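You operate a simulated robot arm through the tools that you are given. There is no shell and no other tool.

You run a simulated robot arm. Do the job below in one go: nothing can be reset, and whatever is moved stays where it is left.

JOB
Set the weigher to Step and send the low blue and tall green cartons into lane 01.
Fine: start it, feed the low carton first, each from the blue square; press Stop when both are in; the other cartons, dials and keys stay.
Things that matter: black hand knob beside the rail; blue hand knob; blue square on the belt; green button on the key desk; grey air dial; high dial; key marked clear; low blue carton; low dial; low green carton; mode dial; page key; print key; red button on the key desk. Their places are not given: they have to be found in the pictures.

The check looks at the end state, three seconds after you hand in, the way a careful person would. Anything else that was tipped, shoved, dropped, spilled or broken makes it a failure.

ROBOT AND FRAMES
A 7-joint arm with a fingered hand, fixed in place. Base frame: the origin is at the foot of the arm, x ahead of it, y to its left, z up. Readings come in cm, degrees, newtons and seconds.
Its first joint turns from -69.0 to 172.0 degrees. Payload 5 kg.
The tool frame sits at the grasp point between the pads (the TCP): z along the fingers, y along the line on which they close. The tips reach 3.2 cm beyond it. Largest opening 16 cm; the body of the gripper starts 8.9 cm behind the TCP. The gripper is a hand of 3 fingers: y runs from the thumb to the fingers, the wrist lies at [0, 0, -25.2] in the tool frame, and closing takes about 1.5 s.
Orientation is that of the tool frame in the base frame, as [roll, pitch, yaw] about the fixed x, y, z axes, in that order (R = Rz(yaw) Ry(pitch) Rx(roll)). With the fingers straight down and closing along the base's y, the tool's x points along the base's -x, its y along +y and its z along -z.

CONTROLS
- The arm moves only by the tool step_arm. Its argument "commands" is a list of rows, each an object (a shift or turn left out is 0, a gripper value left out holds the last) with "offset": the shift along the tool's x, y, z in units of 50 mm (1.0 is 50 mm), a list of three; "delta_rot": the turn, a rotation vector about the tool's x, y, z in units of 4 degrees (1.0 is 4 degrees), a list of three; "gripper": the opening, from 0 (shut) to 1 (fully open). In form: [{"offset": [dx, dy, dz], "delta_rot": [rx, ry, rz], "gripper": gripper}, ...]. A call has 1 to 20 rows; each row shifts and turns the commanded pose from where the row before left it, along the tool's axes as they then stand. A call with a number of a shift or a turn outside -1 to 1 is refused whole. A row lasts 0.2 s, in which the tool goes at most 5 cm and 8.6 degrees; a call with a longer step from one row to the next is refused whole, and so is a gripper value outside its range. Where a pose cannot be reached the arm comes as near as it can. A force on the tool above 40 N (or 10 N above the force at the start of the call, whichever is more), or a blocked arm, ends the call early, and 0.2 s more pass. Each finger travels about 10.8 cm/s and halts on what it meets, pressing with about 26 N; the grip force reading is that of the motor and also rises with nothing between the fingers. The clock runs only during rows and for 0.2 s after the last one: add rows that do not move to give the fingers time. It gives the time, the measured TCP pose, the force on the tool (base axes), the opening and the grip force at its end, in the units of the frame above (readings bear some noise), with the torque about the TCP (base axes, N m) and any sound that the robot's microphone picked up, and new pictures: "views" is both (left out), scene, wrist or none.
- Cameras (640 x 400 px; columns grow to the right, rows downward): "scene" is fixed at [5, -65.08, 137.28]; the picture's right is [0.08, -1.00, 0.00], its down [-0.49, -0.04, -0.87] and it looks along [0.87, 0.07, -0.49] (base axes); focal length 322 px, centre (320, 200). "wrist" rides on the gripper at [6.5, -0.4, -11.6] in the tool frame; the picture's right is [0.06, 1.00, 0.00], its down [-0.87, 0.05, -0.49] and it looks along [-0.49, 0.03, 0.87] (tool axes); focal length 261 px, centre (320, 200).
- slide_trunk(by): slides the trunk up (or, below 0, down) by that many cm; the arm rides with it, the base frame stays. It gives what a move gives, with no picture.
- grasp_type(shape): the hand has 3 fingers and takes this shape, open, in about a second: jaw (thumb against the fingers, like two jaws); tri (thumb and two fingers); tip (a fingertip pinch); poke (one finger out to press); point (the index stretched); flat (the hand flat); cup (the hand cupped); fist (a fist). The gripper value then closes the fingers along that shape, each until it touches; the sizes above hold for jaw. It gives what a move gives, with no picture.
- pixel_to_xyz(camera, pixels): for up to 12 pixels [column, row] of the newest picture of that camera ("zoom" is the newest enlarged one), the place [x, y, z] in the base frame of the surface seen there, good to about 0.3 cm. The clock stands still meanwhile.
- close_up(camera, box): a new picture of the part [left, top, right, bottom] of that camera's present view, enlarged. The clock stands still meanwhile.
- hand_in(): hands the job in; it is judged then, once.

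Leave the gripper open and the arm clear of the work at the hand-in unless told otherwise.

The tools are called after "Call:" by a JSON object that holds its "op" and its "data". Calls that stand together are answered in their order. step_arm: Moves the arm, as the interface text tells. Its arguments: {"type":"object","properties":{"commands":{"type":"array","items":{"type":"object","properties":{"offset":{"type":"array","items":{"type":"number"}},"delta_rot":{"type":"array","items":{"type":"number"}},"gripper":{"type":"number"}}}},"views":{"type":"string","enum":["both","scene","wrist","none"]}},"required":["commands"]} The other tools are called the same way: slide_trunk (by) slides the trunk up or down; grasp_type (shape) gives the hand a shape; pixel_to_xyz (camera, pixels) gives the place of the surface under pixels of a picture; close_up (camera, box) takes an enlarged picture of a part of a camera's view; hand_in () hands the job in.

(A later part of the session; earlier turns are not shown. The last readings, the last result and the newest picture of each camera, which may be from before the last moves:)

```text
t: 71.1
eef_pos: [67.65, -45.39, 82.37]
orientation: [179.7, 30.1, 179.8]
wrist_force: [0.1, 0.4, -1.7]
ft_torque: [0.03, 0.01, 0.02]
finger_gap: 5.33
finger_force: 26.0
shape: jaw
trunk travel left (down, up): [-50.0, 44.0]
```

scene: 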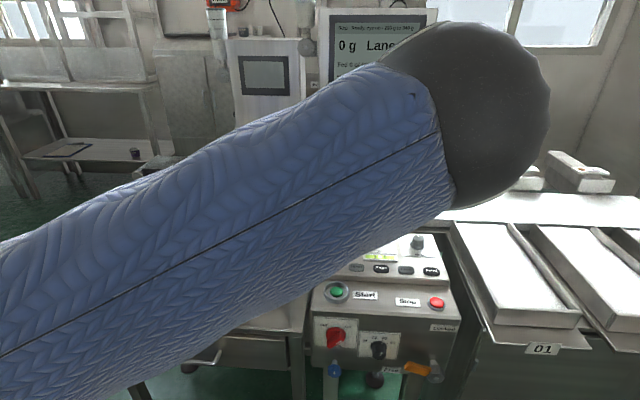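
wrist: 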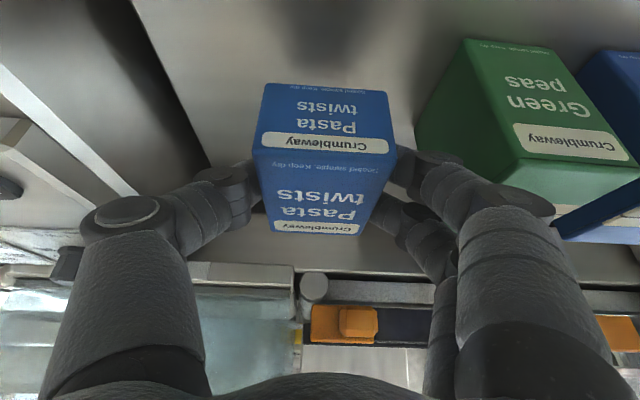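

It's level. I'll lift to z≈96, then carry it toward the square (TCP target 99.3, −25).

Call:
{"op": "step_arm", "data": {"commands": [{"offset": [-0.453, 0, -0.787]}, {"offset": [-0.453, 0, -0.787]}, {"offset": [-0.453, 0, -0.787]}, {}, {"offset": [-0.549, 0.406, 0.317]}, {"offset": [-0.549, 0.406, 0.317]}, {"offset": [-0.549, 0.406, 0.317]}, {"offset": [-0.549, 0.406, 0.317]}, {"offset": [-0.549, 0.406, 0.317]}, {"offset": [-0.549, 0.406, 0.317]}, {"offset": [-0.549, 0.406, 0.317]}, {"offset": [-0.549, 0.406, 0.317]}, {"offset": [-0.549, 0.406, 0.317]}, {"offset": [-0.549, 0.406, 0.317]}, {}]}}

```text
t: 74.3
eef_pos: [99.33, -24.96, 96.6]
orientation: [179.8, 30.3, 179.8]
wrist_force: [-0.7, -0.1, -1.5]
ft_torque: [0.0, -0.01, -0.01]
finger_gap: 5.34
finger_force: 26.1
shape: jaw
trunk travel left (down, up): [-50.0, 44.0]
```

scene: 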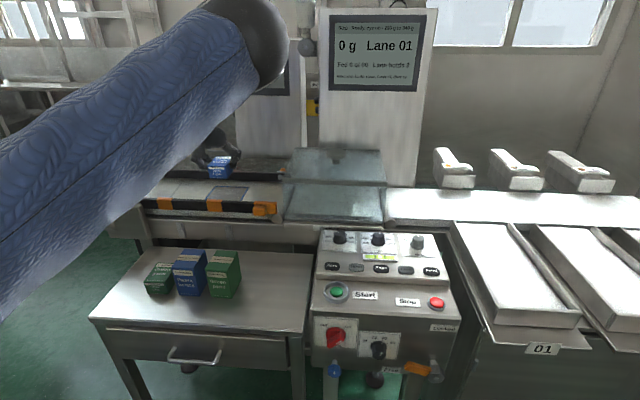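
wrist: 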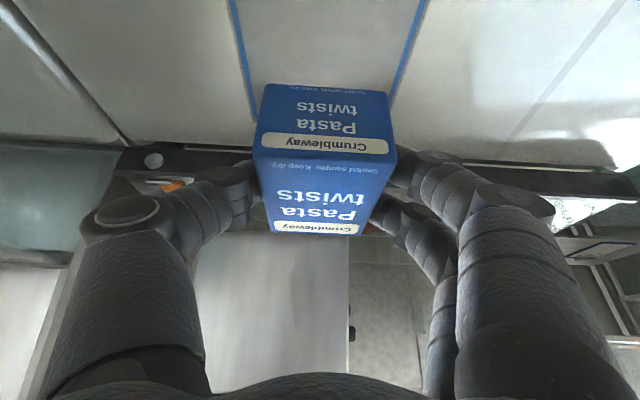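

I've reached it exactly, and in the wrist picture the carton lies between the square's blue lines. Now I'll lower to the belt, release, and draw back along the fingers in one go.

Call:
{"op": "step_arm", "data": {"commands": [{"offset": [0.273, 0, 0.473]}, {"offset": [0.273, 0, 0.473]}, {"offset": [0.22, 0, 0.38]}, {"offset": [0.05, 0, 0.09]}, {}, {"gripper": 0.56}, {}, {"offset": [0, 0, -0.5]}, {"offset": [0, 0, -1]}, {"offset": [0, 0, -1]}, {"offset": [0, 0, -1]}]}}

```text
t: 76.7
eef_pos: [90.4, -24.81, 103.62]
orientation: [179.8, 30.4, 179.9]
wrist_force: [0.4, 0.0, 0.8]
ft_torque: [-0.03, -0.02, 0.03]
finger_gap: 8.89
finger_force: 0.1
shape: jaw
trunk travel left (down, up): [-50.0, 44.0]
```

scene: 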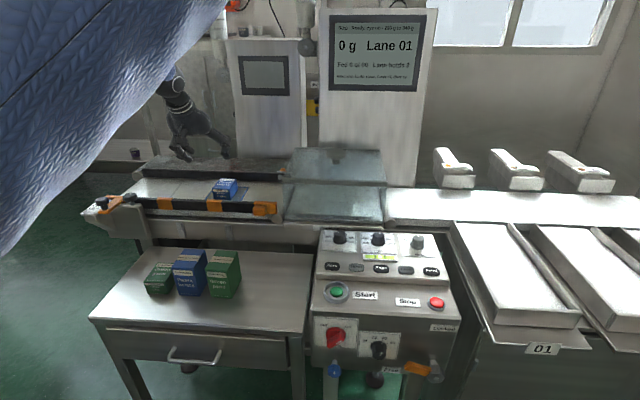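
wrist: 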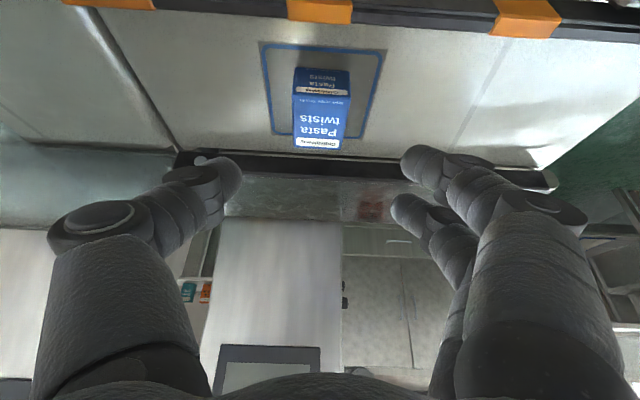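

The carton stands on the blue square. I'll move the hand back toward the table and watch whether the belt takes it.

Call:
{"op": "pixel_to_xyz", "data": {"camera": "wrist", "pixels": [[297, 95], [350, 100], [340, 145], [297, 142]]}}

Call:
{"op": "step_arm", "data": {"commands": [{"offset": [0.5, 0, -0.4]}, {"offset": [0.5, 0, -0.4]}, {"offset": [0.5, 0, -0.4]}, {}, {}]}}

```text
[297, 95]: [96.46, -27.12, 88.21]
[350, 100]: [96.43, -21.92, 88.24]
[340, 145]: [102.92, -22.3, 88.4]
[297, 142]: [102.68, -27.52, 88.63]
```

```text
t: 77.9
eef_pos: [80.93, -24.93, 105.03]
orientation: [179.7, 30.2, 179.7]
wrist_force: [-0.1, 0.6, 0.1]
ft_torque: [0.05, -0.03, -0.01]
finger_gap: 8.91
finger_force: 0.0
shape: jaw
trunk travel left (down, up): [-50.0, 44.0]
```

scene: 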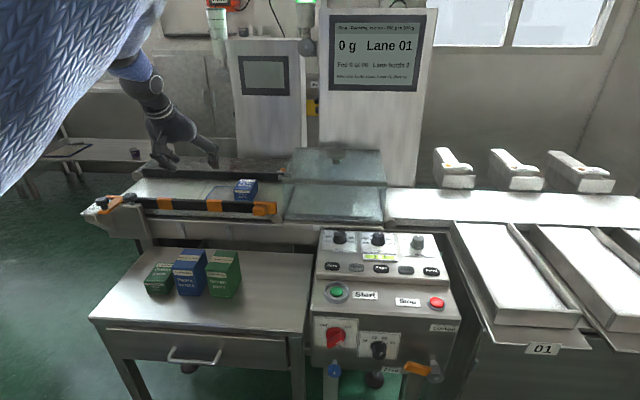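
wrist: 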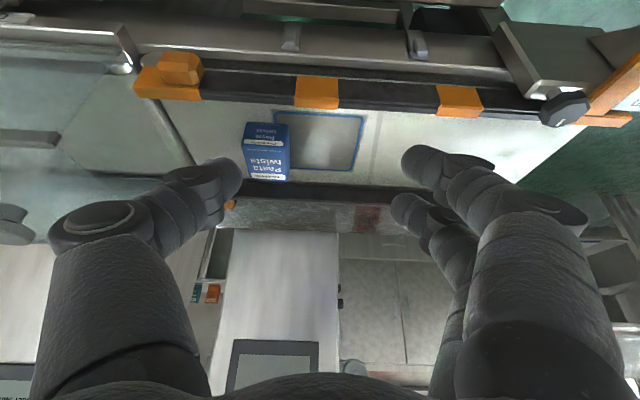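

The belt is running: the carton has moved from the square toward the weigher and the blue mark stays put. I'll hold still and watch it through.

Call:
{"op": "step_arm", "data": {"commands": [{}, {}, {}, {}, {}, {}, {}, {}, {}, {}], "views": "scene"}}

Call:
{"op": "step_arm", "data": {"commands": [{}, {}, {}, {}, {}, {}, {}, {}, {}, {}, {}, {}, {}, {}, {}], "views": "scene"}}

```text
t: 80.1
eef_pos: [80.93, -25.01, 104.78]
orientation: [179.7, 30.3, 179.8]
wrist_force: [0.0, -0.4, -0.7]
ft_torque: [0.01, 0.01, -0.01]
finger_gap: 8.89
finger_force: 0.0
shape: jaw
trunk travel left (down, up): [-50.0, 44.0]
```

scene: 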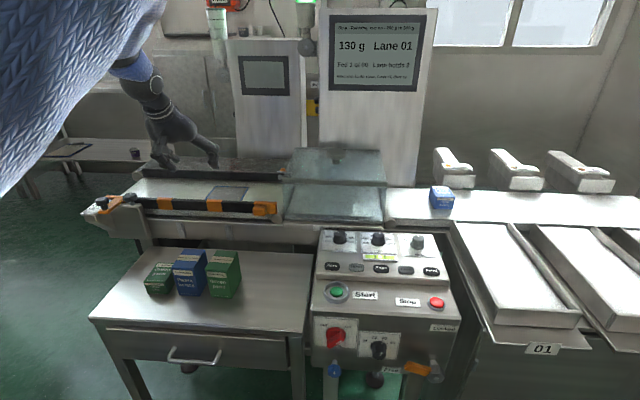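

```text
t: 83.3
eef_pos: [80.97, -25.06, 104.82]
orientation: [179.8, 30.3, 179.8]
wrist_force: [-0.6, 0.4, -0.2]
ft_torque: [0.01, -0.03, -0.02]
finger_gap: 8.9
finger_force: 0.1
shape: jaw
trunk travel left (down, up): [-50.0, 44.0]
```

scene: 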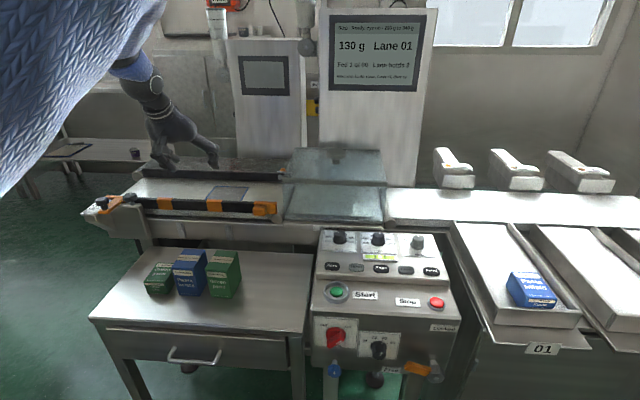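

The low blue carton weighed 130 g and slid into lane 01. I'll read the display to confirm the next lane.

Call:
{"op": "close_up", "data": {"camera": "scene", "box": [325, 10, 425, 92]}}

Call:
{"op": "close_up", "data": {"camera": "scene", "box": [430, 180, 610, 360]}}

```text
4.88 times, centred on (375, 51) of scene
```

zoom: 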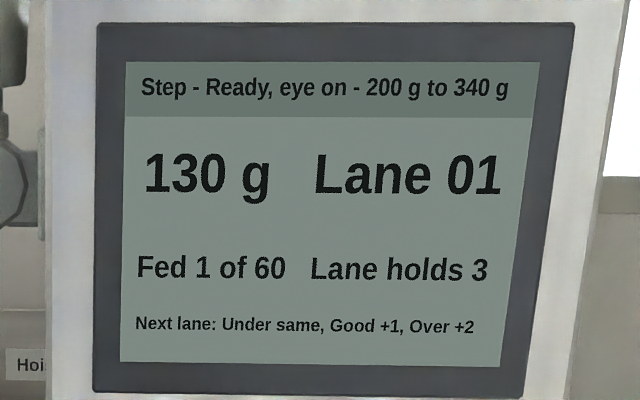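

```text
2.22 times, centred on (520, 270) of scene
```

zoom: 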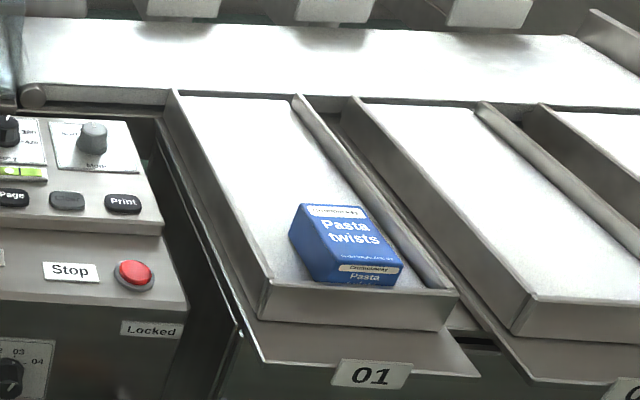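

The display reads "130 g, Lane 01, Fed 1 of 60, Ready, eye on", so the next carton still goes to lane 01.

The tall green carton stands only about 3 cm from the tall blue one. I'll first grip it upright along x, set it down in the free place at y≈−45, then regrasp it leaning. Now I'll straighten the hand and go above it.

Call:
{"op": "step_arm", "data": {"commands": [{"delta_rot": [0, 1, 0]}, {"delta_rot": [0, 1, 0]}, {"delta_rot": [0, 1, 0]}, {"delta_rot": [0, 1, 0]}, {"delta_rot": [0, 1, 0]}, {"delta_rot": [0, 1, 0]}, {"delta_rot": [0, 1, 0]}, {"delta_rot": [0, 0.57, 0]}, {"offset": [0.62, -0.45, 0]}, {"offset": [0.62, -0.45, 0]}, {"offset": [0.62, -0.45, 0]}, {"offset": [0.62, -0.45, 0]}], "views": "none"}}

Call:
{"op": "step_arm", "data": {"commands": [{"delta_rot": [0, 0, 1]}, {"delta_rot": [0, 0, 1]}, {"delta_rot": [0, 0, 1]}, {"delta_rot": [0, 0, 1]}, {"delta_rot": [0, 0, 1]}, {"delta_rot": [0, 0, 1]}, {"delta_rot": [0, 0, 1]}, {"delta_rot": [0, 0, 1]}, {"delta_rot": [0, 0, 1]}, {"delta_rot": [0, 0, 1]}, {"delta_rot": [0, 0, 1]}, {"delta_rot": [0, 0, 1]}, {"delta_rot": [0, 0, 1]}, {"delta_rot": [0, 0, 1]}, {"delta_rot": [0, 0, 1]}, {"delta_rot": [0, 0, 1]}, {"delta_rot": [0, 0, 1]}, {"delta_rot": [0, 0, 1]}, {"delta_rot": [0, 0, 1]}, {"delta_rot": [0, 0, 1]}], "views": "none"}}

Call:
{"op": "step_arm", "data": {"commands": [{"delta_rot": [0, 0, 1], "gripper": 0.78}, {"delta_rot": [0, 0, 1]}, {"delta_rot": [0, 0, 0.5]}, {}, {}]}}

```text
t: 85.9
eef_pos: [68.63, -34.0, 104.88]
orientation: [179.6, 0.0, 180.0]
wrist_force: [-0.3, 0.6, -0.3]
ft_torque: [-0.04, -0.02, -0.01]
finger_gap: 8.89
finger_force: 0.0
shape: jaw
trunk travel left (down, up): [-50.0, 44.0]
```

```text
t: 90.1
eef_pos: [68.57, -34.03, 104.83]
orientation: [180.0, -0.1, 99.9]
wrist_force: [1.0, 0.7, 0.2]
ft_torque: [-0.02, -0.03, -0.02]
finger_gap: 8.93
finger_force: 0.1
shape: jaw
trunk travel left (down, up): [-50.0, 44.0]
```

```text
t: 91.3
eef_pos: [68.61, -34.0, 104.83]
orientation: [-180.0, -0.3, 89.9]
wrist_force: [-1.2, 0.2, 0.6]
ft_torque: [-0.04, -0.01, 0.01]
finger_gap: 12.45
finger_force: 0.0
shape: jaw
trunk travel left (down, up): [-50.0, 44.0]
```

scene: 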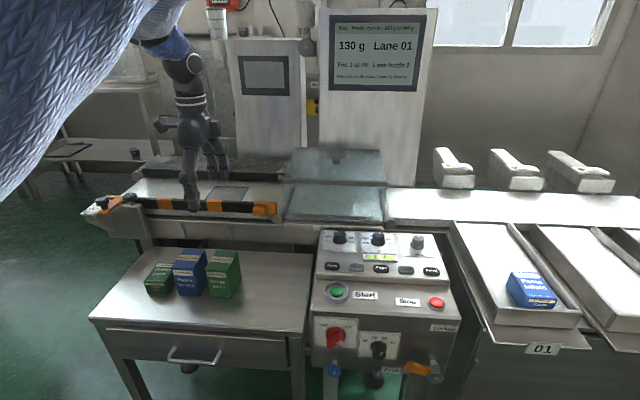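
wrist: 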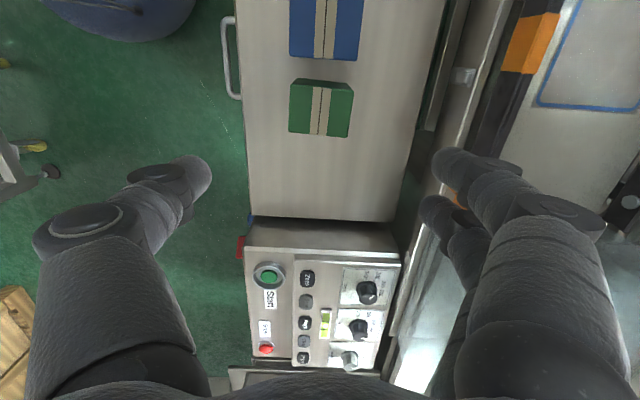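

The hand is above the tall green carton. I'll go down to z≈90 to check.

Call:
{"op": "step_arm", "data": {"commands": [{"offset": [0, 0, 0.8]}, {"offset": [0, 0, 0.8]}, {"offset": [0, 0, 0.8]}, {"offset": [0, 0, 0.5]}, {}]}}

Call:
{"op": "pixel_to_xyz", "data": {"camera": "wrist", "pixels": [[320, 110], [300, 110], [340, 110]]}}

```text
t: 92.5
eef_pos: [68.63, -33.99, 90.33]
orientation: [180.0, -0.3, 90.0]
wrist_force: [0.8, 0.1, 0.3]
ft_torque: [0.0, 0.01, -0.04]
finger_gap: 12.45
finger_force: 0.1
shape: jaw
trunk travel left (down, up): [-50.0, 44.0]
```

scene: 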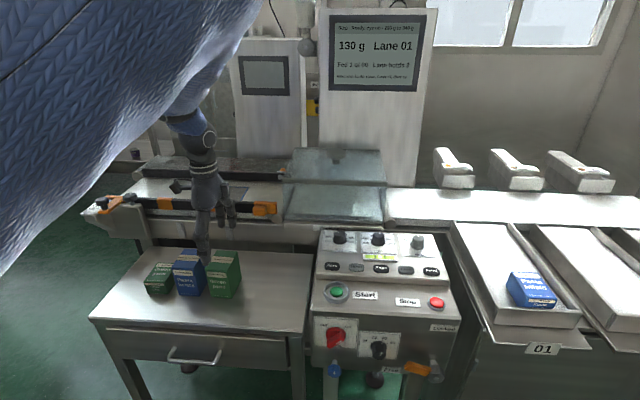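
wrist: 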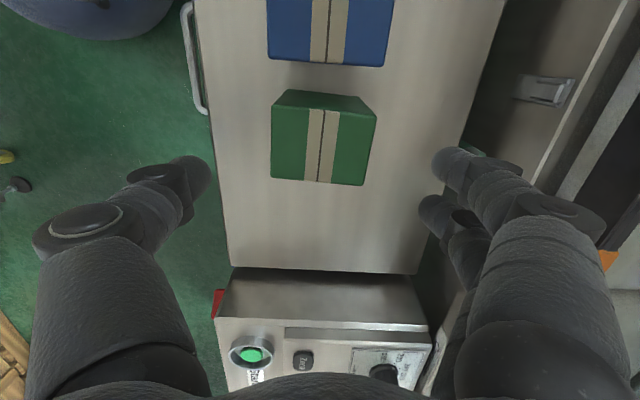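

```text
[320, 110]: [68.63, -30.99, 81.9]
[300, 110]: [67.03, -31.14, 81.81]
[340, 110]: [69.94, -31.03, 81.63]
```

Aligned. I'll descend to TCP z≈78.8 and close along x.

Call:
{"op": "step_arm", "data": {"commands": [{"offset": [0, 0, 0.7]}, {"offset": [0, 0, 0.7]}, {"offset": [0, 0, 0.6]}, {"offset": [0, 0, 0.3]}, {}, {"gripper": 0.42}, {}, {}, {}, {}, {}]}}

```text
t: 94.9
eef_pos: [68.67, -33.91, 78.76]
orientation: [180.0, -0.2, 90.0]
wrist_force: [-0.2, 0.5, 0.6]
ft_torque: [0.0, 0.03, 0.0]
finger_gap: 7.38
finger_force: 26.0
shape: jaw
trunk travel left (down, up): [-50.0, 44.0]
```

scene: 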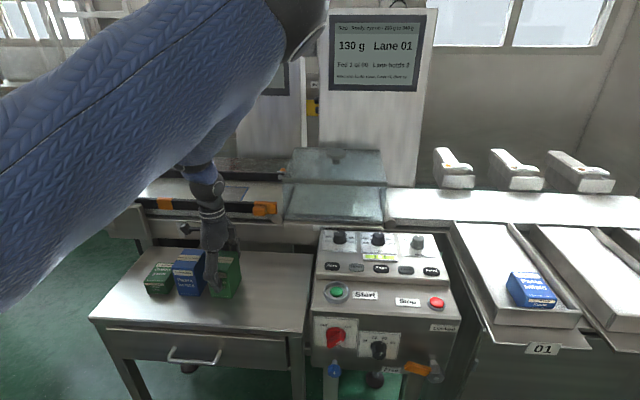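
wrist: 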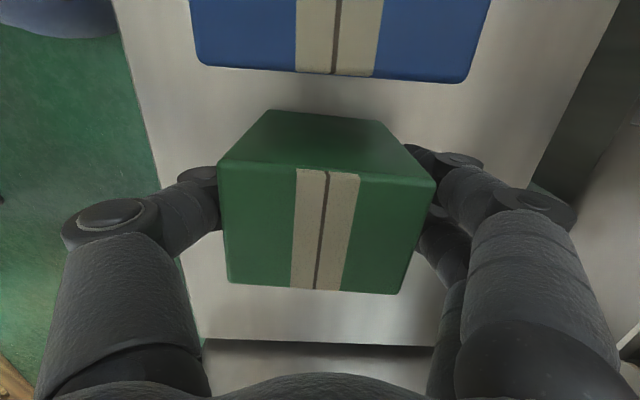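

It's gripped. I'll lift 3 cm, move 10.5 cm to the right (−y), and lower it again to just above the table.

Call:
{"op": "step_arm", "data": {"commands": [{"offset": [0, 0, -0.2]}, {"offset": [0, 0, -0.4]}, {}, {"offset": [-0.5, 0, 0]}, {"offset": [-0.6, 0, 0]}, {"offset": [-0.6, 0, 0]}, {"offset": [-0.4, 0, 0]}, {}, {"offset": [0, 0, 0.3]}, {"offset": [0, 0, 0.2]}, {"offset": [0, 0, 0.06]}, {}]}}

```text
t: 97.5
eef_pos: [68.66, -44.49, 78.87]
orientation: [-180.0, -0.2, 90.0]
wrist_force: [0.2, -0.3, -3.3]
ft_torque: [0.01, 0.0, -0.01]
finger_gap: 7.39
finger_force: 25.4
shape: jaw
trunk travel left (down, up): [-50.0, 44.0]
```

scene: 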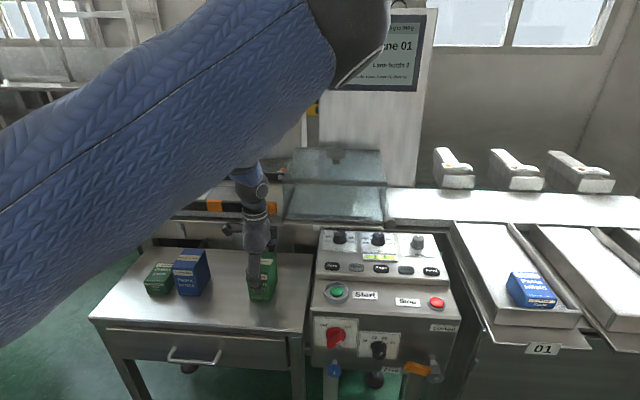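
wrist: 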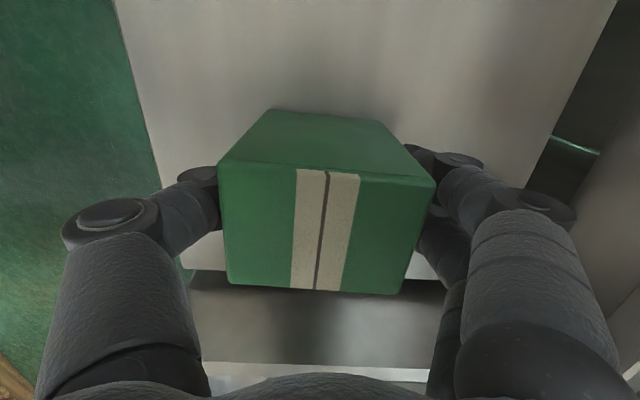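

The carton is held just above the table, reading about 3.3 N. I'll lower 0.15 cm, release, and rise clear, then turn the hand back to yaw 180.

Call:
{"op": "step_arm", "data": {"commands": [{"offset": [0, 0, 0.03]}, {"gripper": 0.76}, {}, {}, {}, {"offset": [0, 0, -0.5]}, {"offset": [0, 0, -0.9]}, {"offset": [0, 0, -0.9]}, {"offset": [0, 0, -0.9]}, {"offset": [0, 0, -0.5]}, {}]}}

Call:
{"op": "close_up", "data": {"camera": "wrist", "box": [250, 50, 410, 180]}}

```text
t: 99.9
eef_pos: [68.5, -44.55, 97.35]
orientation: [-179.9, -0.2, 90.0]
wrist_force: [0.7, 1.0, -0.2]
ft_torque: [0.0, -0.02, 0.0]
finger_gap: 12.12
finger_force: 0.0
shape: jaw
trunk travel left (down, up): [-50.0, 44.0]
```

scene: 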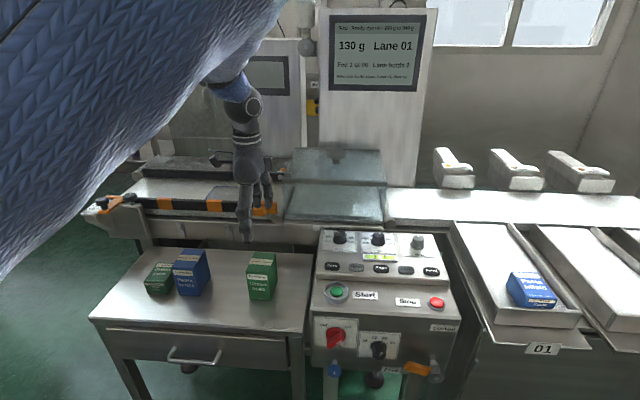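
wrist: 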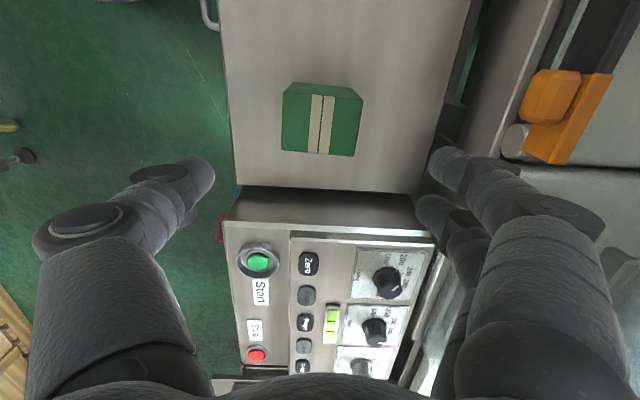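

```text
3.08 times, centred on (330, 115) of wrist
```

zoom: 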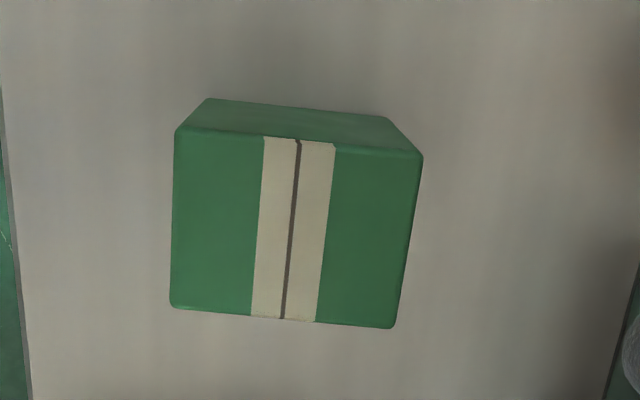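

It stands upright. I'll measure its top corners, then turn the hand back to yaw 180 and lean it 30° forward again.

Call:
{"op": "pixel_to_xyz", "data": {"camera": "wrist", "pixels": [[285.5, 94.5], [360.5, 103], [353, 154], [283.5, 147], [320, 125]]}}

Call:
{"op": "step_arm", "data": {"commands": [{"offset": [0, 0, -0.6], "delta_rot": [0, 0, -1]}, {"delta_rot": [0, 0, -1]}, {"delta_rot": [0, 0, -1]}, {"delta_rot": [0, 0, -1]}, {"delta_rot": [0, 0, -1]}, {"delta_rot": [0, 0, -1]}, {"delta_rot": [0, 0, -1]}, {"delta_rot": [0, 0, -1]}, {"delta_rot": [0, 0, -1]}, {"delta_rot": [0, 0, -1]}, {"delta_rot": [0, 0, -1]}, {"delta_rot": [0, 0, -1]}, {"delta_rot": [0, 0, -1]}, {"delta_rot": [0, 0, -1]}, {"delta_rot": [0, 0, -1]}, {"delta_rot": [0, 0, -1]}, {"delta_rot": [0, 0, -1]}, {"delta_rot": [0, 0, -1]}, {"delta_rot": [0, 0, -1]}, {"delta_rot": [0, 0, -1]}], "views": "none"}}

Call:
{"op": "step_arm", "data": {"commands": [{"delta_rot": [0, 0, -1]}, {"delta_rot": [0, 0, -1]}, {"delta_rot": [0, 0, -0.5]}, {"delta_rot": [0, -1, 0]}, {"delta_rot": [0, -1, 0]}, {"delta_rot": [0, -1, 0]}, {"delta_rot": [0, -1, 0]}, {"delta_rot": [0, -1, 0]}, {"delta_rot": [0, -1, 0]}, {"delta_rot": [0, -1, 0]}, {"delta_rot": [0, -0.5, 0], "gripper": 0.53}, {}, {}]}}

```text
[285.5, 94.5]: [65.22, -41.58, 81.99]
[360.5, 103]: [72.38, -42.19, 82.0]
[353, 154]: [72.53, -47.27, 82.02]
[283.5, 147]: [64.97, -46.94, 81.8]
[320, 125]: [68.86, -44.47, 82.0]
```

```text
t: 104.1
eef_pos: [68.61, -44.46, 100.39]
orientation: [179.9, 0.1, 170.0]
wrist_force: [0.0, -0.8, 0.5]
ft_torque: [-0.02, -0.03, 0.01]
finger_gap: 12.14
finger_force: 0.0
shape: jaw
trunk travel left (down, up): [-50.0, 44.0]
```

```text
t: 106.9
eef_pos: [68.59, -44.52, 100.3]
orientation: [179.7, 30.0, 179.8]
wrist_force: [-0.3, -0.3, -0.7]
ft_torque: [-0.01, 0.01, 0.01]
finger_gap: 8.57
finger_force: 0.0
shape: jaw
trunk travel left (down, up): [-50.0, 44.0]
```

scene: 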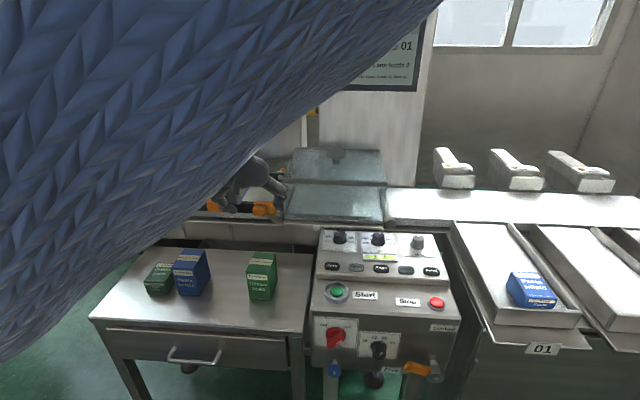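
wrist: 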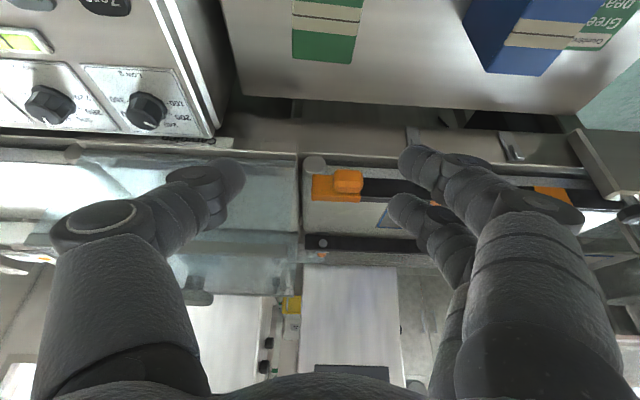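

The tall green carton's centre is (68.8, −44.5) with its top at 82. I'll lower with the hand leaning and an opening of 8.5 cm, first to z≈86 to check.

Call:
{"op": "step_arm", "data": {"commands": [{"offset": [0.384, 0, 0.604]}, {"offset": [0.384, 0, 0.604]}, {"offset": [0.384, 0, 0.604]}, {"offset": [0.384, 0, 0.604]}, {}], "views": "wrist"}}

```text
t: 108.1
eef_pos: [68.0, -44.39, 86.0]
orientation: [179.8, 30.1, 179.8]
wrist_force: [1.0, 1.0, -0.2]
ft_torque: [0.03, 0.0, 0.0]
finger_gap: 8.57
finger_force: 0.0
shape: jaw
trunk travel left (down, up): [-50.0, 44.0]
```

wrist: 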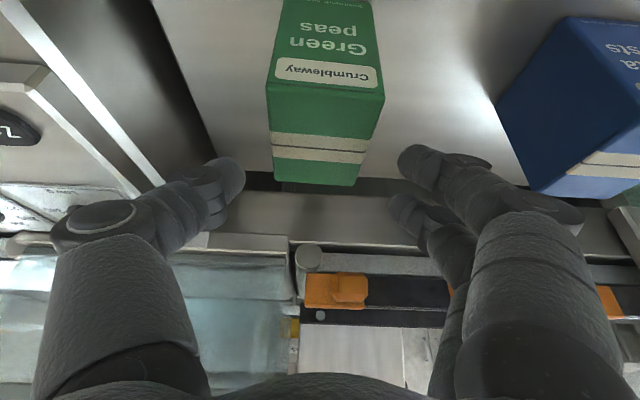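

Well centred. I'll lower 7 cm and close.

Call:
{"op": "step_arm", "data": {"commands": [{"offset": [0.234, 0, 0.404]}, {"offset": [0.234, 0, 0.404]}, {"offset": [0.234, 0, 0.404]}, {}, {"gripper": 0.28}, {}, {}, {}, {}], "views": "wrist"}}

```text
t: 110.1
eef_pos: [68.01, -44.48, 78.89]
orientation: [179.7, 30.0, 179.8]
wrist_force: [1.1, 0.0, 0.1]
ft_torque: [0.01, 0.01, -0.04]
finger_gap: 5.42
finger_force: 25.9
shape: jaw
trunk travel left (down, up): [-50.0, 44.0]
```

wrist: 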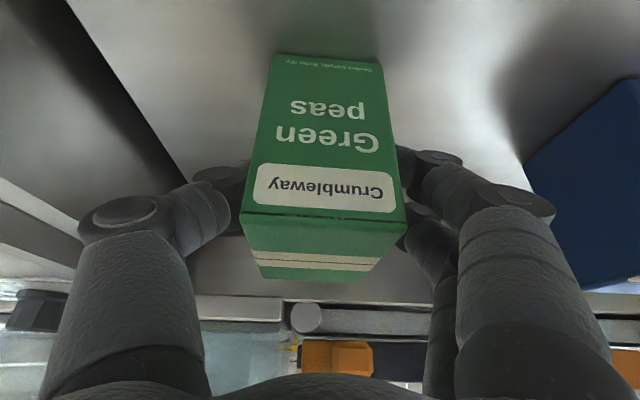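

It's gripped (gap 5.42). I'll lift to z≈98, slowly at first, and check that it hangs level.

Call:
{"op": "step_arm", "data": {"commands": [{"offset": [-0.1, 0, -0.173]}, {"offset": [-0.25, 0, -0.433]}, {"offset": [-0.4, 0, -0.693]}, {"offset": [-0.4, 0, -0.693]}, {"offset": [-0.4, 0, -0.693]}, {"offset": [-0.36, 0, -0.624]}, {}]}}

```text
t: 111.7
eef_pos: [68.0, -44.6, 98.05]
orientation: [179.6, 29.9, 179.8]
wrist_force: [-0.4, -1.0, -3.6]
ft_torque: [-0.03, 0.02, 0.01]
finger_gap: 5.39
finger_force: 25.5
shape: jaw
trunk travel left (down, up): [-50.0, 44.0]
```

scene: 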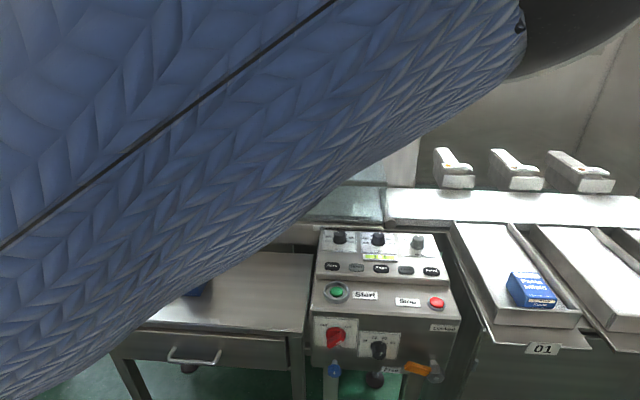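
wrist: 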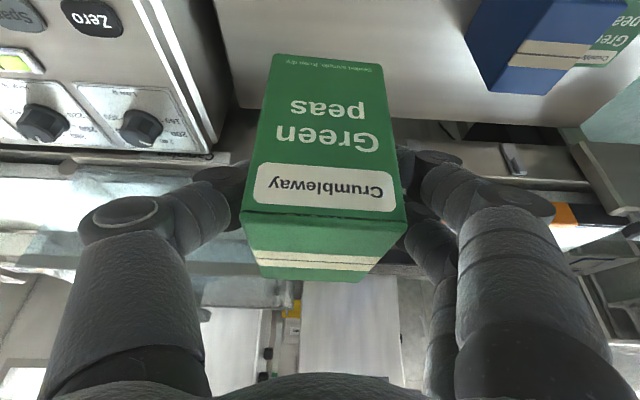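

Level and steady. I'll carry it to above the square (TCP 99.2, −25).

Call:
{"op": "step_arm", "data": {"commands": [{"offset": [-0.54, 0.392, 0.312]}, {"offset": [-0.54, 0.392, 0.312]}, {"offset": [-0.54, 0.392, 0.312]}, {"offset": [-0.54, 0.392, 0.312]}, {"offset": [-0.54, 0.392, 0.312]}, {"offset": [-0.54, 0.392, 0.312]}, {"offset": [-0.54, 0.392, 0.312]}, {"offset": [-0.54, 0.392, 0.312]}, {"offset": [-0.54, 0.392, 0.312]}, {"offset": [-0.54, 0.392, 0.312]}, {}]}}

```text
t: 114.1
eef_pos: [99.21, -24.92, 98.11]
orientation: [179.8, 30.0, 179.8]
wrist_force: [0.4, 0.0, -3.7]
ft_torque: [-0.05, 0.03, 0.01]
finger_gap: 5.36
finger_force: 26.2
shape: jaw
trunk travel left (down, up): [-50.0, 44.0]
```

scene: 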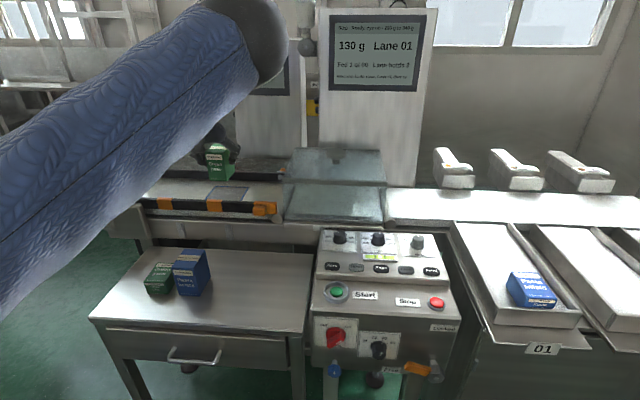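
wrist: 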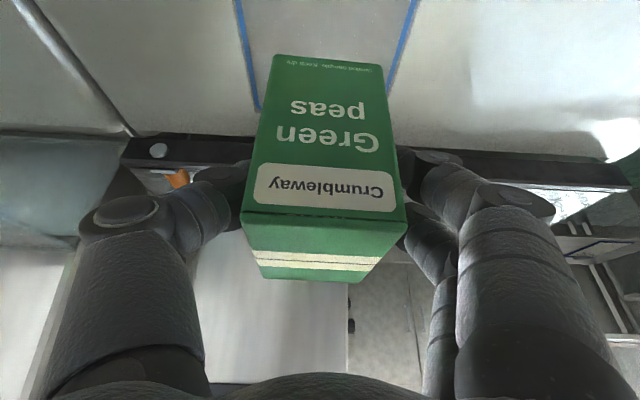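

It's positioned over the square. I'll lower, release, and draw back along the fingers in one call, as before.

Call:
{"op": "step_arm", "data": {"commands": [{"offset": [0.24, 0, 0.416]}, {"offset": [0.24, 0, 0.416]}, {"offset": [0.2, 0, 0.346]}, {"offset": [0.05, 0, 0.087]}, {}, {"gripper": 0.57}, {}, {"offset": [0, 0, -0.5]}, {"offset": [0, 0, -1]}, {"offset": [0, 0, -1]}, {"offset": [0, 0, -1]}]}}

```text
t: 116.5
eef_pos: [90.37, -25.01, 106.1]
orientation: [179.8, 30.1, 179.9]
wrist_force: [-0.2, 0.0, -0.5]
ft_torque: [0.0, 0.0, 0.01]
finger_gap: 9.05
finger_force: 0.0
shape: jaw
trunk travel left (down, up): [-50.0, 44.0]
```

scene: 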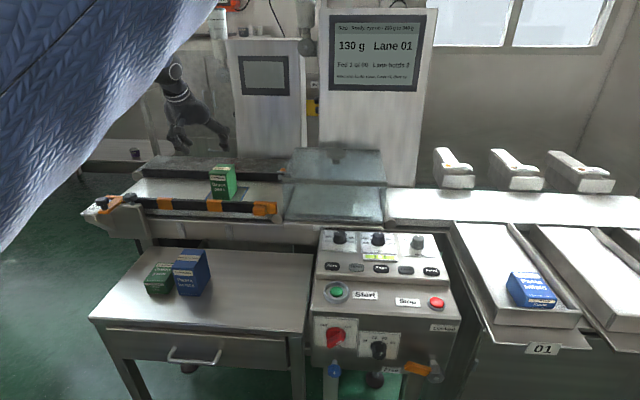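
wrist: 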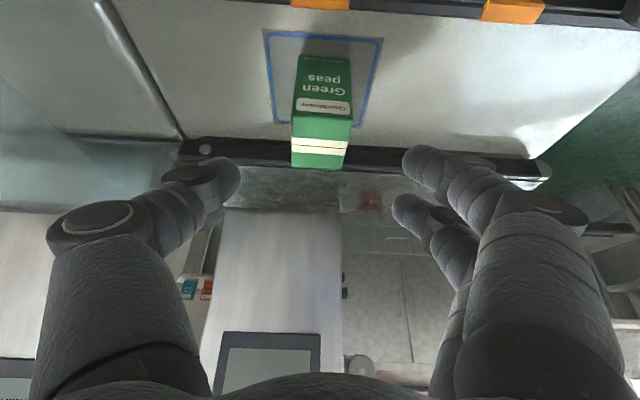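

The tall green carton stands upright on the square. I'll back the hand off and watch it run through.

Call:
{"op": "step_arm", "data": {"commands": [{"offset": [0.5, 0, -0.4]}, {"offset": [0.5, 0, -0.4]}, {"offset": [0.5, 0, -0.4]}, {}, {}, {}, {}, {}, {}, {}], "views": "scene"}}

Call:
{"op": "step_arm", "data": {"commands": [{}, {}, {}, {}, {}, {}, {}, {}, {}, {}, {}, {}], "views": "scene"}}

Call:
{"op": "step_arm", "data": {"commands": [{}, {}, {}, {}, {}, {}, {}, {}, {}, {}, {}, {}], "views": "scene"}}

```text
t: 118.7
eef_pos: [81.02, -25.03, 107.44]
orientation: [179.7, 30.0, 179.8]
wrist_force: [-0.4, -0.3, 0.8]
ft_torque: [0.01, -0.02, 0.01]
finger_gap: 9.06
finger_force: 0.0
shape: jaw
trunk travel left (down, up): [-50.0, 44.0]
```

scene: 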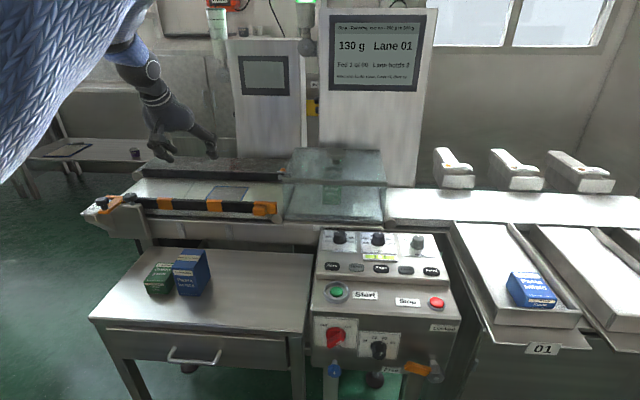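

```text
t: 121.3
eef_pos: [80.96, -25.08, 107.4]
orientation: [179.8, 29.9, 179.8]
wrist_force: [0.5, 0.5, 0.2]
ft_torque: [0.01, -0.04, -0.01]
finger_gap: 9.07
finger_force: 0.1
shape: jaw
trunk travel left (down, up): [-50.0, 44.0]
```

scene: 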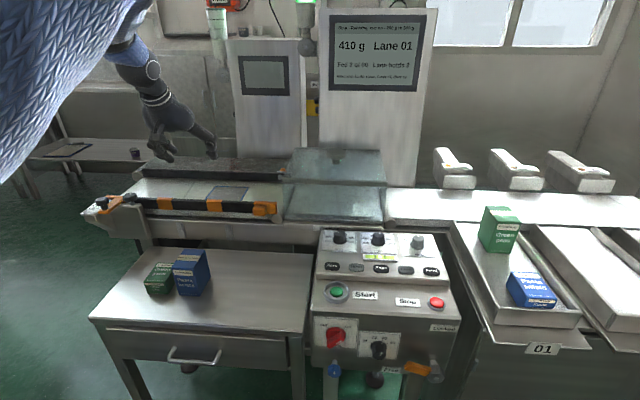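

```text
t: 123.9
eef_pos: [80.96, -25.03, 107.37]
orientation: [179.8, 30.0, 179.9]
wrist_force: [0.8, 0.2, 0.5]
ft_torque: [-0.03, 0.05, 0.02]
finger_gap: 9.05
finger_force: 0.1
shape: jaw
trunk travel left (down, up): [-50.0, 44.0]
```

scene: 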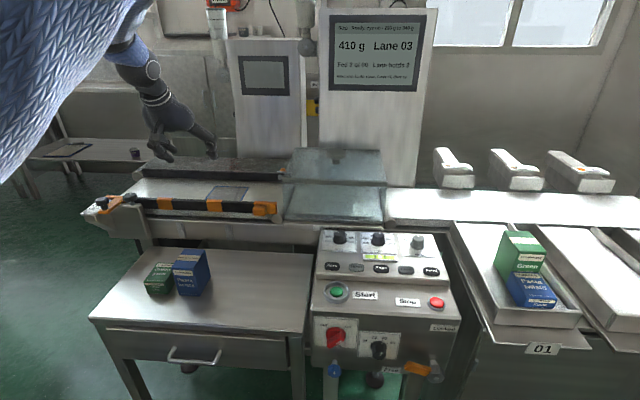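

Both cartons are in lane 01: the tall green one weighed 410 g and slid in behind the low blue one. Now to press Stop. I'll straighten the hand and go above the red button at about (59.3, −87.4).

Call:
{"op": "step_arm", "data": {"commands": [{"delta_rot": [0, 1, 0]}, {"delta_rot": [0, 1, 0]}, {"delta_rot": [0, 1, 0]}, {"delta_rot": [0, 1, 0]}, {"delta_rot": [0, 1, 0]}, {"delta_rot": [0, 1, 0]}, {"delta_rot": [0, 1, 0]}, {"delta_rot": [0, 0.5, 0]}, {"offset": [0.8, 0, 0]}, {"offset": [0.8, 0, 0]}], "views": "none"}}

Call:
{"op": "step_arm", "data": {"commands": [{"offset": [0.21, -0.9, 0]}, {"offset": [0.21, -0.9, 0]}, {"offset": [0.21, -0.9, 0]}, {"offset": [0.21, -0.9, 0]}, {"offset": [0.21, -0.9, 0]}, {"offset": [0.21, -0.9, 0]}, {"offset": [0.21, -0.9, 0]}, {"offset": [0.21, -0.9, 0]}, {"offset": [0.21, -0.9, 0]}, {"offset": [0.21, -0.9, 0]}, {"offset": [0.21, -0.9, 0]}, {"offset": [0.21, -0.9, 0]}, {"offset": [0.21, -0.9, 0]}, {"offset": [0, -0.78, 0.3]}, {}], "views": "none"}}

Call:
{"op": "grasp_type", "data": {"shape": "poke"}}

Call:
{"op": "step_arm", "data": {"commands": [{}, {}]}}

```text
t: 126.1
eef_pos: [72.14, -25.41, 106.98]
orientation: [179.8, -0.1, -180.0]
wrist_force: [-0.3, 0.2, 0.3]
ft_torque: [-0.02, -0.01, 0.01]
finger_gap: 9.03
finger_force: 0.0
shape: jaw
out of reach, approached as far as the arm can: row 8
trunk travel left (down, up): [-50.0, 44.0]
```

```text
t: 129.3
eef_pos: [58.65, -87.65, 105.5]
orientation: [179.8, 0.2, -180.0]
wrist_force: [0.0, 0.3, 1.4]
ft_torque: [0.01, 0.0, -0.03]
finger_gap: 9.1
finger_force: 0.0
shape: jaw
trunk travel left (down, up): [-50.0, 44.0]
```

```text
t: 130.2
eef_pos: [58.74, -87.84, 105.24]
orientation: [179.8, 0.0, 179.9]
wrist_force: [0.0, -0.4, 0.7]
ft_torque: [-0.01, -0.01, -0.03]
finger_gap: 0.0
finger_force: 0.1
shape: poke
trunk travel left (down, up): [-50.0, 44.0]
```

```text
t: 130.8
eef_pos: [58.65, -87.75, 105.32]
orientation: [179.7, -0.1, -180.0]
wrist_force: [0.0, -0.3, -0.6]
ft_torque: [0.03, 0.01, 0.0]
finger_gap: 0.0
finger_force: 0.1
shape: poke
trunk travel left (down, up): [-50.0, 44.0]
```

scene: 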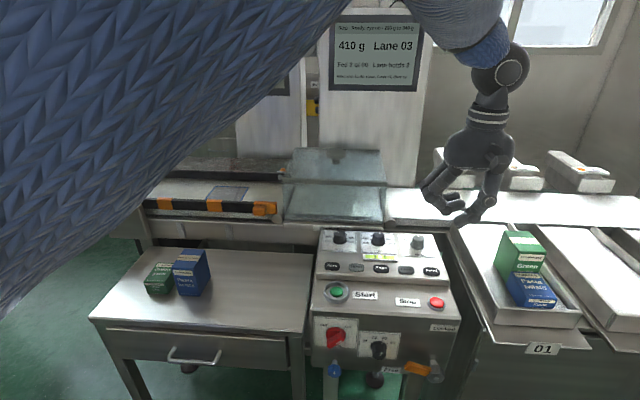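
wrist: 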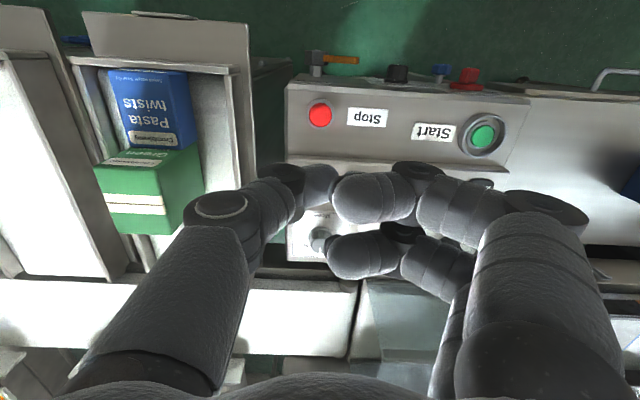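

I'll measure the Stop button at (320,115) and the left wall of lane 01 (scene ~475,300), so the thumb's knuckle keeps clear.

Call:
{"op": "pixel_to_xyz", "data": {"camera": "wrist", "pixels": [[320, 115], [312, 115], [329, 115], [320, 106], [320, 123], [237, 80], [245, 150], [205, 205], [190, 215]]}}

Call:
{"op": "pixel_to_xyz", "data": {"camera": "scene", "pixels": [[436, 302], [436, 299], [470, 280], [485, 318], [475, 300], [490, 328]]}}

```text
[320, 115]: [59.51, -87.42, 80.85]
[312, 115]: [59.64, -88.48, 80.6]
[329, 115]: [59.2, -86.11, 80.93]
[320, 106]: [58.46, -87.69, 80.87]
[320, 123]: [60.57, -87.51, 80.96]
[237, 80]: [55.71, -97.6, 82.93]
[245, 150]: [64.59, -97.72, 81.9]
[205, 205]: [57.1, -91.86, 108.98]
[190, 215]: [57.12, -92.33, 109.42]
```

```text
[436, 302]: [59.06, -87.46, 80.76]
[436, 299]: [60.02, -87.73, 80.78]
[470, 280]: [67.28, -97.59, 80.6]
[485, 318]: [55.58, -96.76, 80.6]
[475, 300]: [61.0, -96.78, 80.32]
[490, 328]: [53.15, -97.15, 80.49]
```

The Stop button's centre is (59.5, −87.4) with its top at 80.9, and the lane wall is clear at y≤−96.8. I'll go down to just above the button.

Call:
{"op": "step_arm", "data": {"commands": [{"offset": [-0.17, 0.07, 0.8]}, {"offset": [0, 0, 0.9]}, {"offset": [0, 0, 0.9]}, {"offset": [0, 0, 0.8]}, {"offset": [0, 0, 0.5]}, {}]}}

```text
t: 132.2
eef_pos: [59.46, -87.31, 85.74]
orientation: [179.7, 0.1, -179.9]
wrist_force: [0.9, 0.4, 0.1]
ft_torque: [-0.04, 0.01, -0.02]
finger_gap: 0.0
finger_force: 0.1
shape: poke
trunk travel left (down, up): [-50.0, 44.0]
```

scene: 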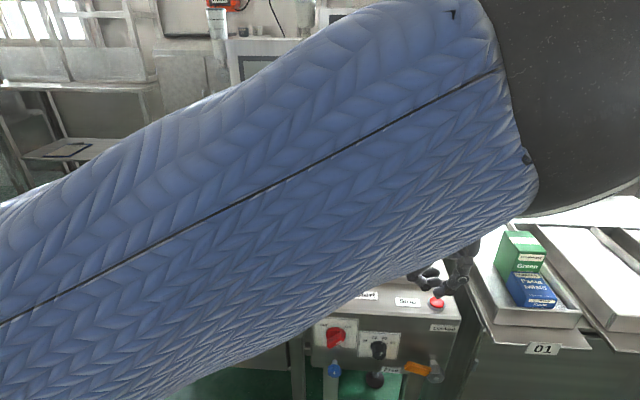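
wrist: 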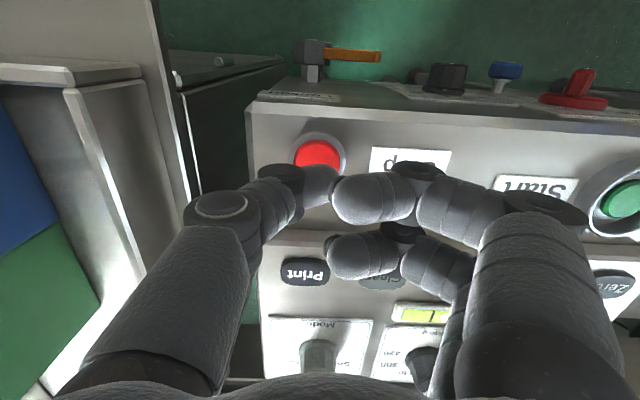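

The tip is over the red button, and the curled fingers are well above the keys. I'll press in small steps.

Call:
{"op": "step_arm", "data": {"commands": [{"offset": [0, 0, 0.06]}, {"offset": [0, 0, 0.06]}, {"offset": [0, 0, 0.06]}, {"offset": [0, 0, 0.06]}, {"offset": [0, 0, 0.06]}, {"offset": [0, 0, 0.04]}]}}

```text
t: 133.6
eef_pos: [59.45, -87.35, 84.08]
orientation: [179.8, 0.0, -180.0]
wrist_force: [-0.3, -0.1, 2.3]
ft_torque: [0.0, 0.02, 0.03]
finger_gap: 0.0
finger_force: 0.1
shape: poke
trunk travel left (down, up): [-50.0, 44.0]
heard: click
```

scene: 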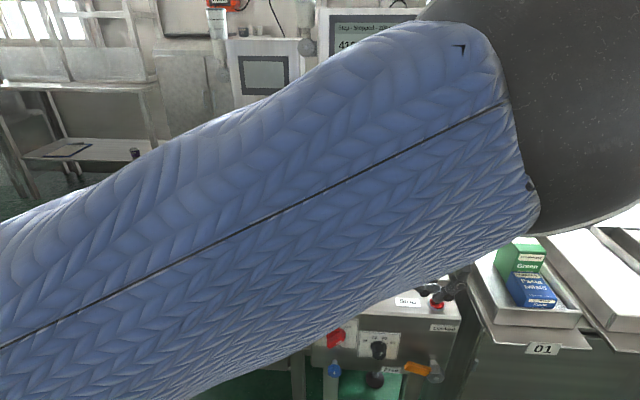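
wrist: 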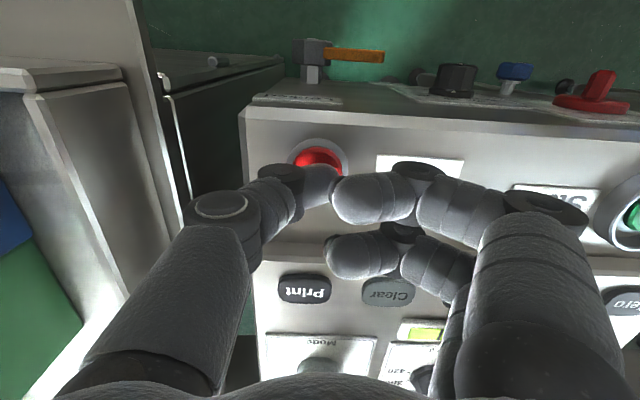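

I heard a click and the display now begins "Step - Stopped". I'll rise, slide the trunk back up, reopen the hand, and move back clear to check the end state.

Call:
{"op": "step_arm", "data": {"commands": [{"offset": [0, 0, -0.4]}, {"offset": [0, 0, -0.9]}, {"offset": [0, 0, -0.9]}, {"offset": [0, 0, -0.9]}, {"offset": [0, 0, -0.9]}, {}], "views": "none"}}

Call:
{"op": "slide_trunk", "data": {"by": 20}}

Call:
{"op": "grasp_type", "data": {"shape": "jaw"}}

Call:
{"op": "step_arm", "data": {"commands": [{"offset": [0.4, 0.7, 0], "gripper": 1.0}, {"offset": [0.4, 0.7, 0]}, {"offset": [0.2, 0.8, 0]}, {"offset": [0, 0.9, 0]}, {"offset": [0, 0.9, 0]}, {"offset": [0, 0.9, 0]}, {"offset": [0, 0.9, 0]}, {"offset": [0, 0.9, 0]}, {"offset": [0, 0.9, 0]}, {"offset": [0, 0.9, 0]}, {}, {}]}}

Call:
{"op": "close_up", "data": {"camera": "scene", "box": [325, 10, 425, 92]}}

Call:
{"op": "close_up", "data": {"camera": "scene", "box": [300, 210, 560, 390]}}

```text
t: 135.0
eef_pos: [59.64, -87.41, 103.94]
orientation: [179.8, -0.1, -179.9]
wrist_force: [-0.2, 0.5, 0.0]
ft_torque: [0.0, -0.02, 0.0]
finger_gap: 0.0
finger_force: 0.0
shape: poke
trunk travel left (down, up): [-50.0, 44.0]
```

```text
t: 137.1
eef_pos: [59.53, -87.37, 124.01]
orientation: [179.9, 0.1, -179.9]
wrist_force: [-0.6, -0.4, -0.7]
ft_torque: [-0.01, 0.03, -0.03]
finger_gap: 0.0
finger_force: 0.1
shape: poke
trunk travel left (down, up): [-70.0, 24.0]
```

```text
t: 138.0
eef_pos: [59.51, -87.45, 123.95]
orientation: [179.9, 0.0, 179.9]
wrist_force: [-0.7, 0.0, 0.6]
ft_torque: [0.04, -0.01, -0.03]
finger_gap: 15.98
finger_force: 0.1
shape: jaw
trunk travel left (down, up): [-70.0, 24.0]
```

```text
t: 140.6
eef_pos: [54.54, -44.72, 124.29]
orientation: [179.9, -0.1, 180.0]
wrist_force: [0.2, -0.3, -0.2]
ft_torque: [-0.03, 0.01, 0.0]
finger_gap: 15.98
finger_force: 0.0
shape: jaw
trunk travel left (down, up): [-70.0, 24.0]
```

scene: 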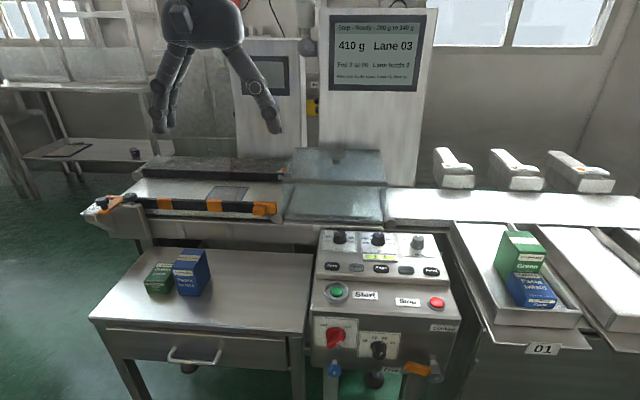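
wrist: 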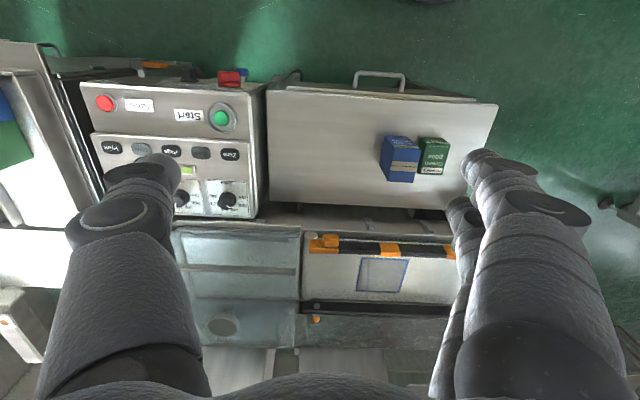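

```text
4.88 times, centred on (375, 51) of scene
```

zoom: 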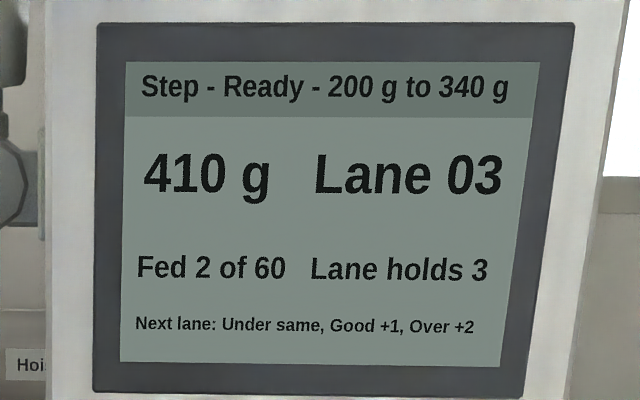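

```text
2.22 times, centred on (430, 300) of scene
```

zoom: 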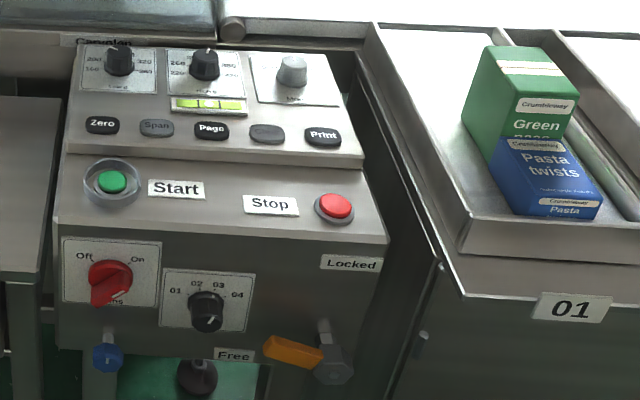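

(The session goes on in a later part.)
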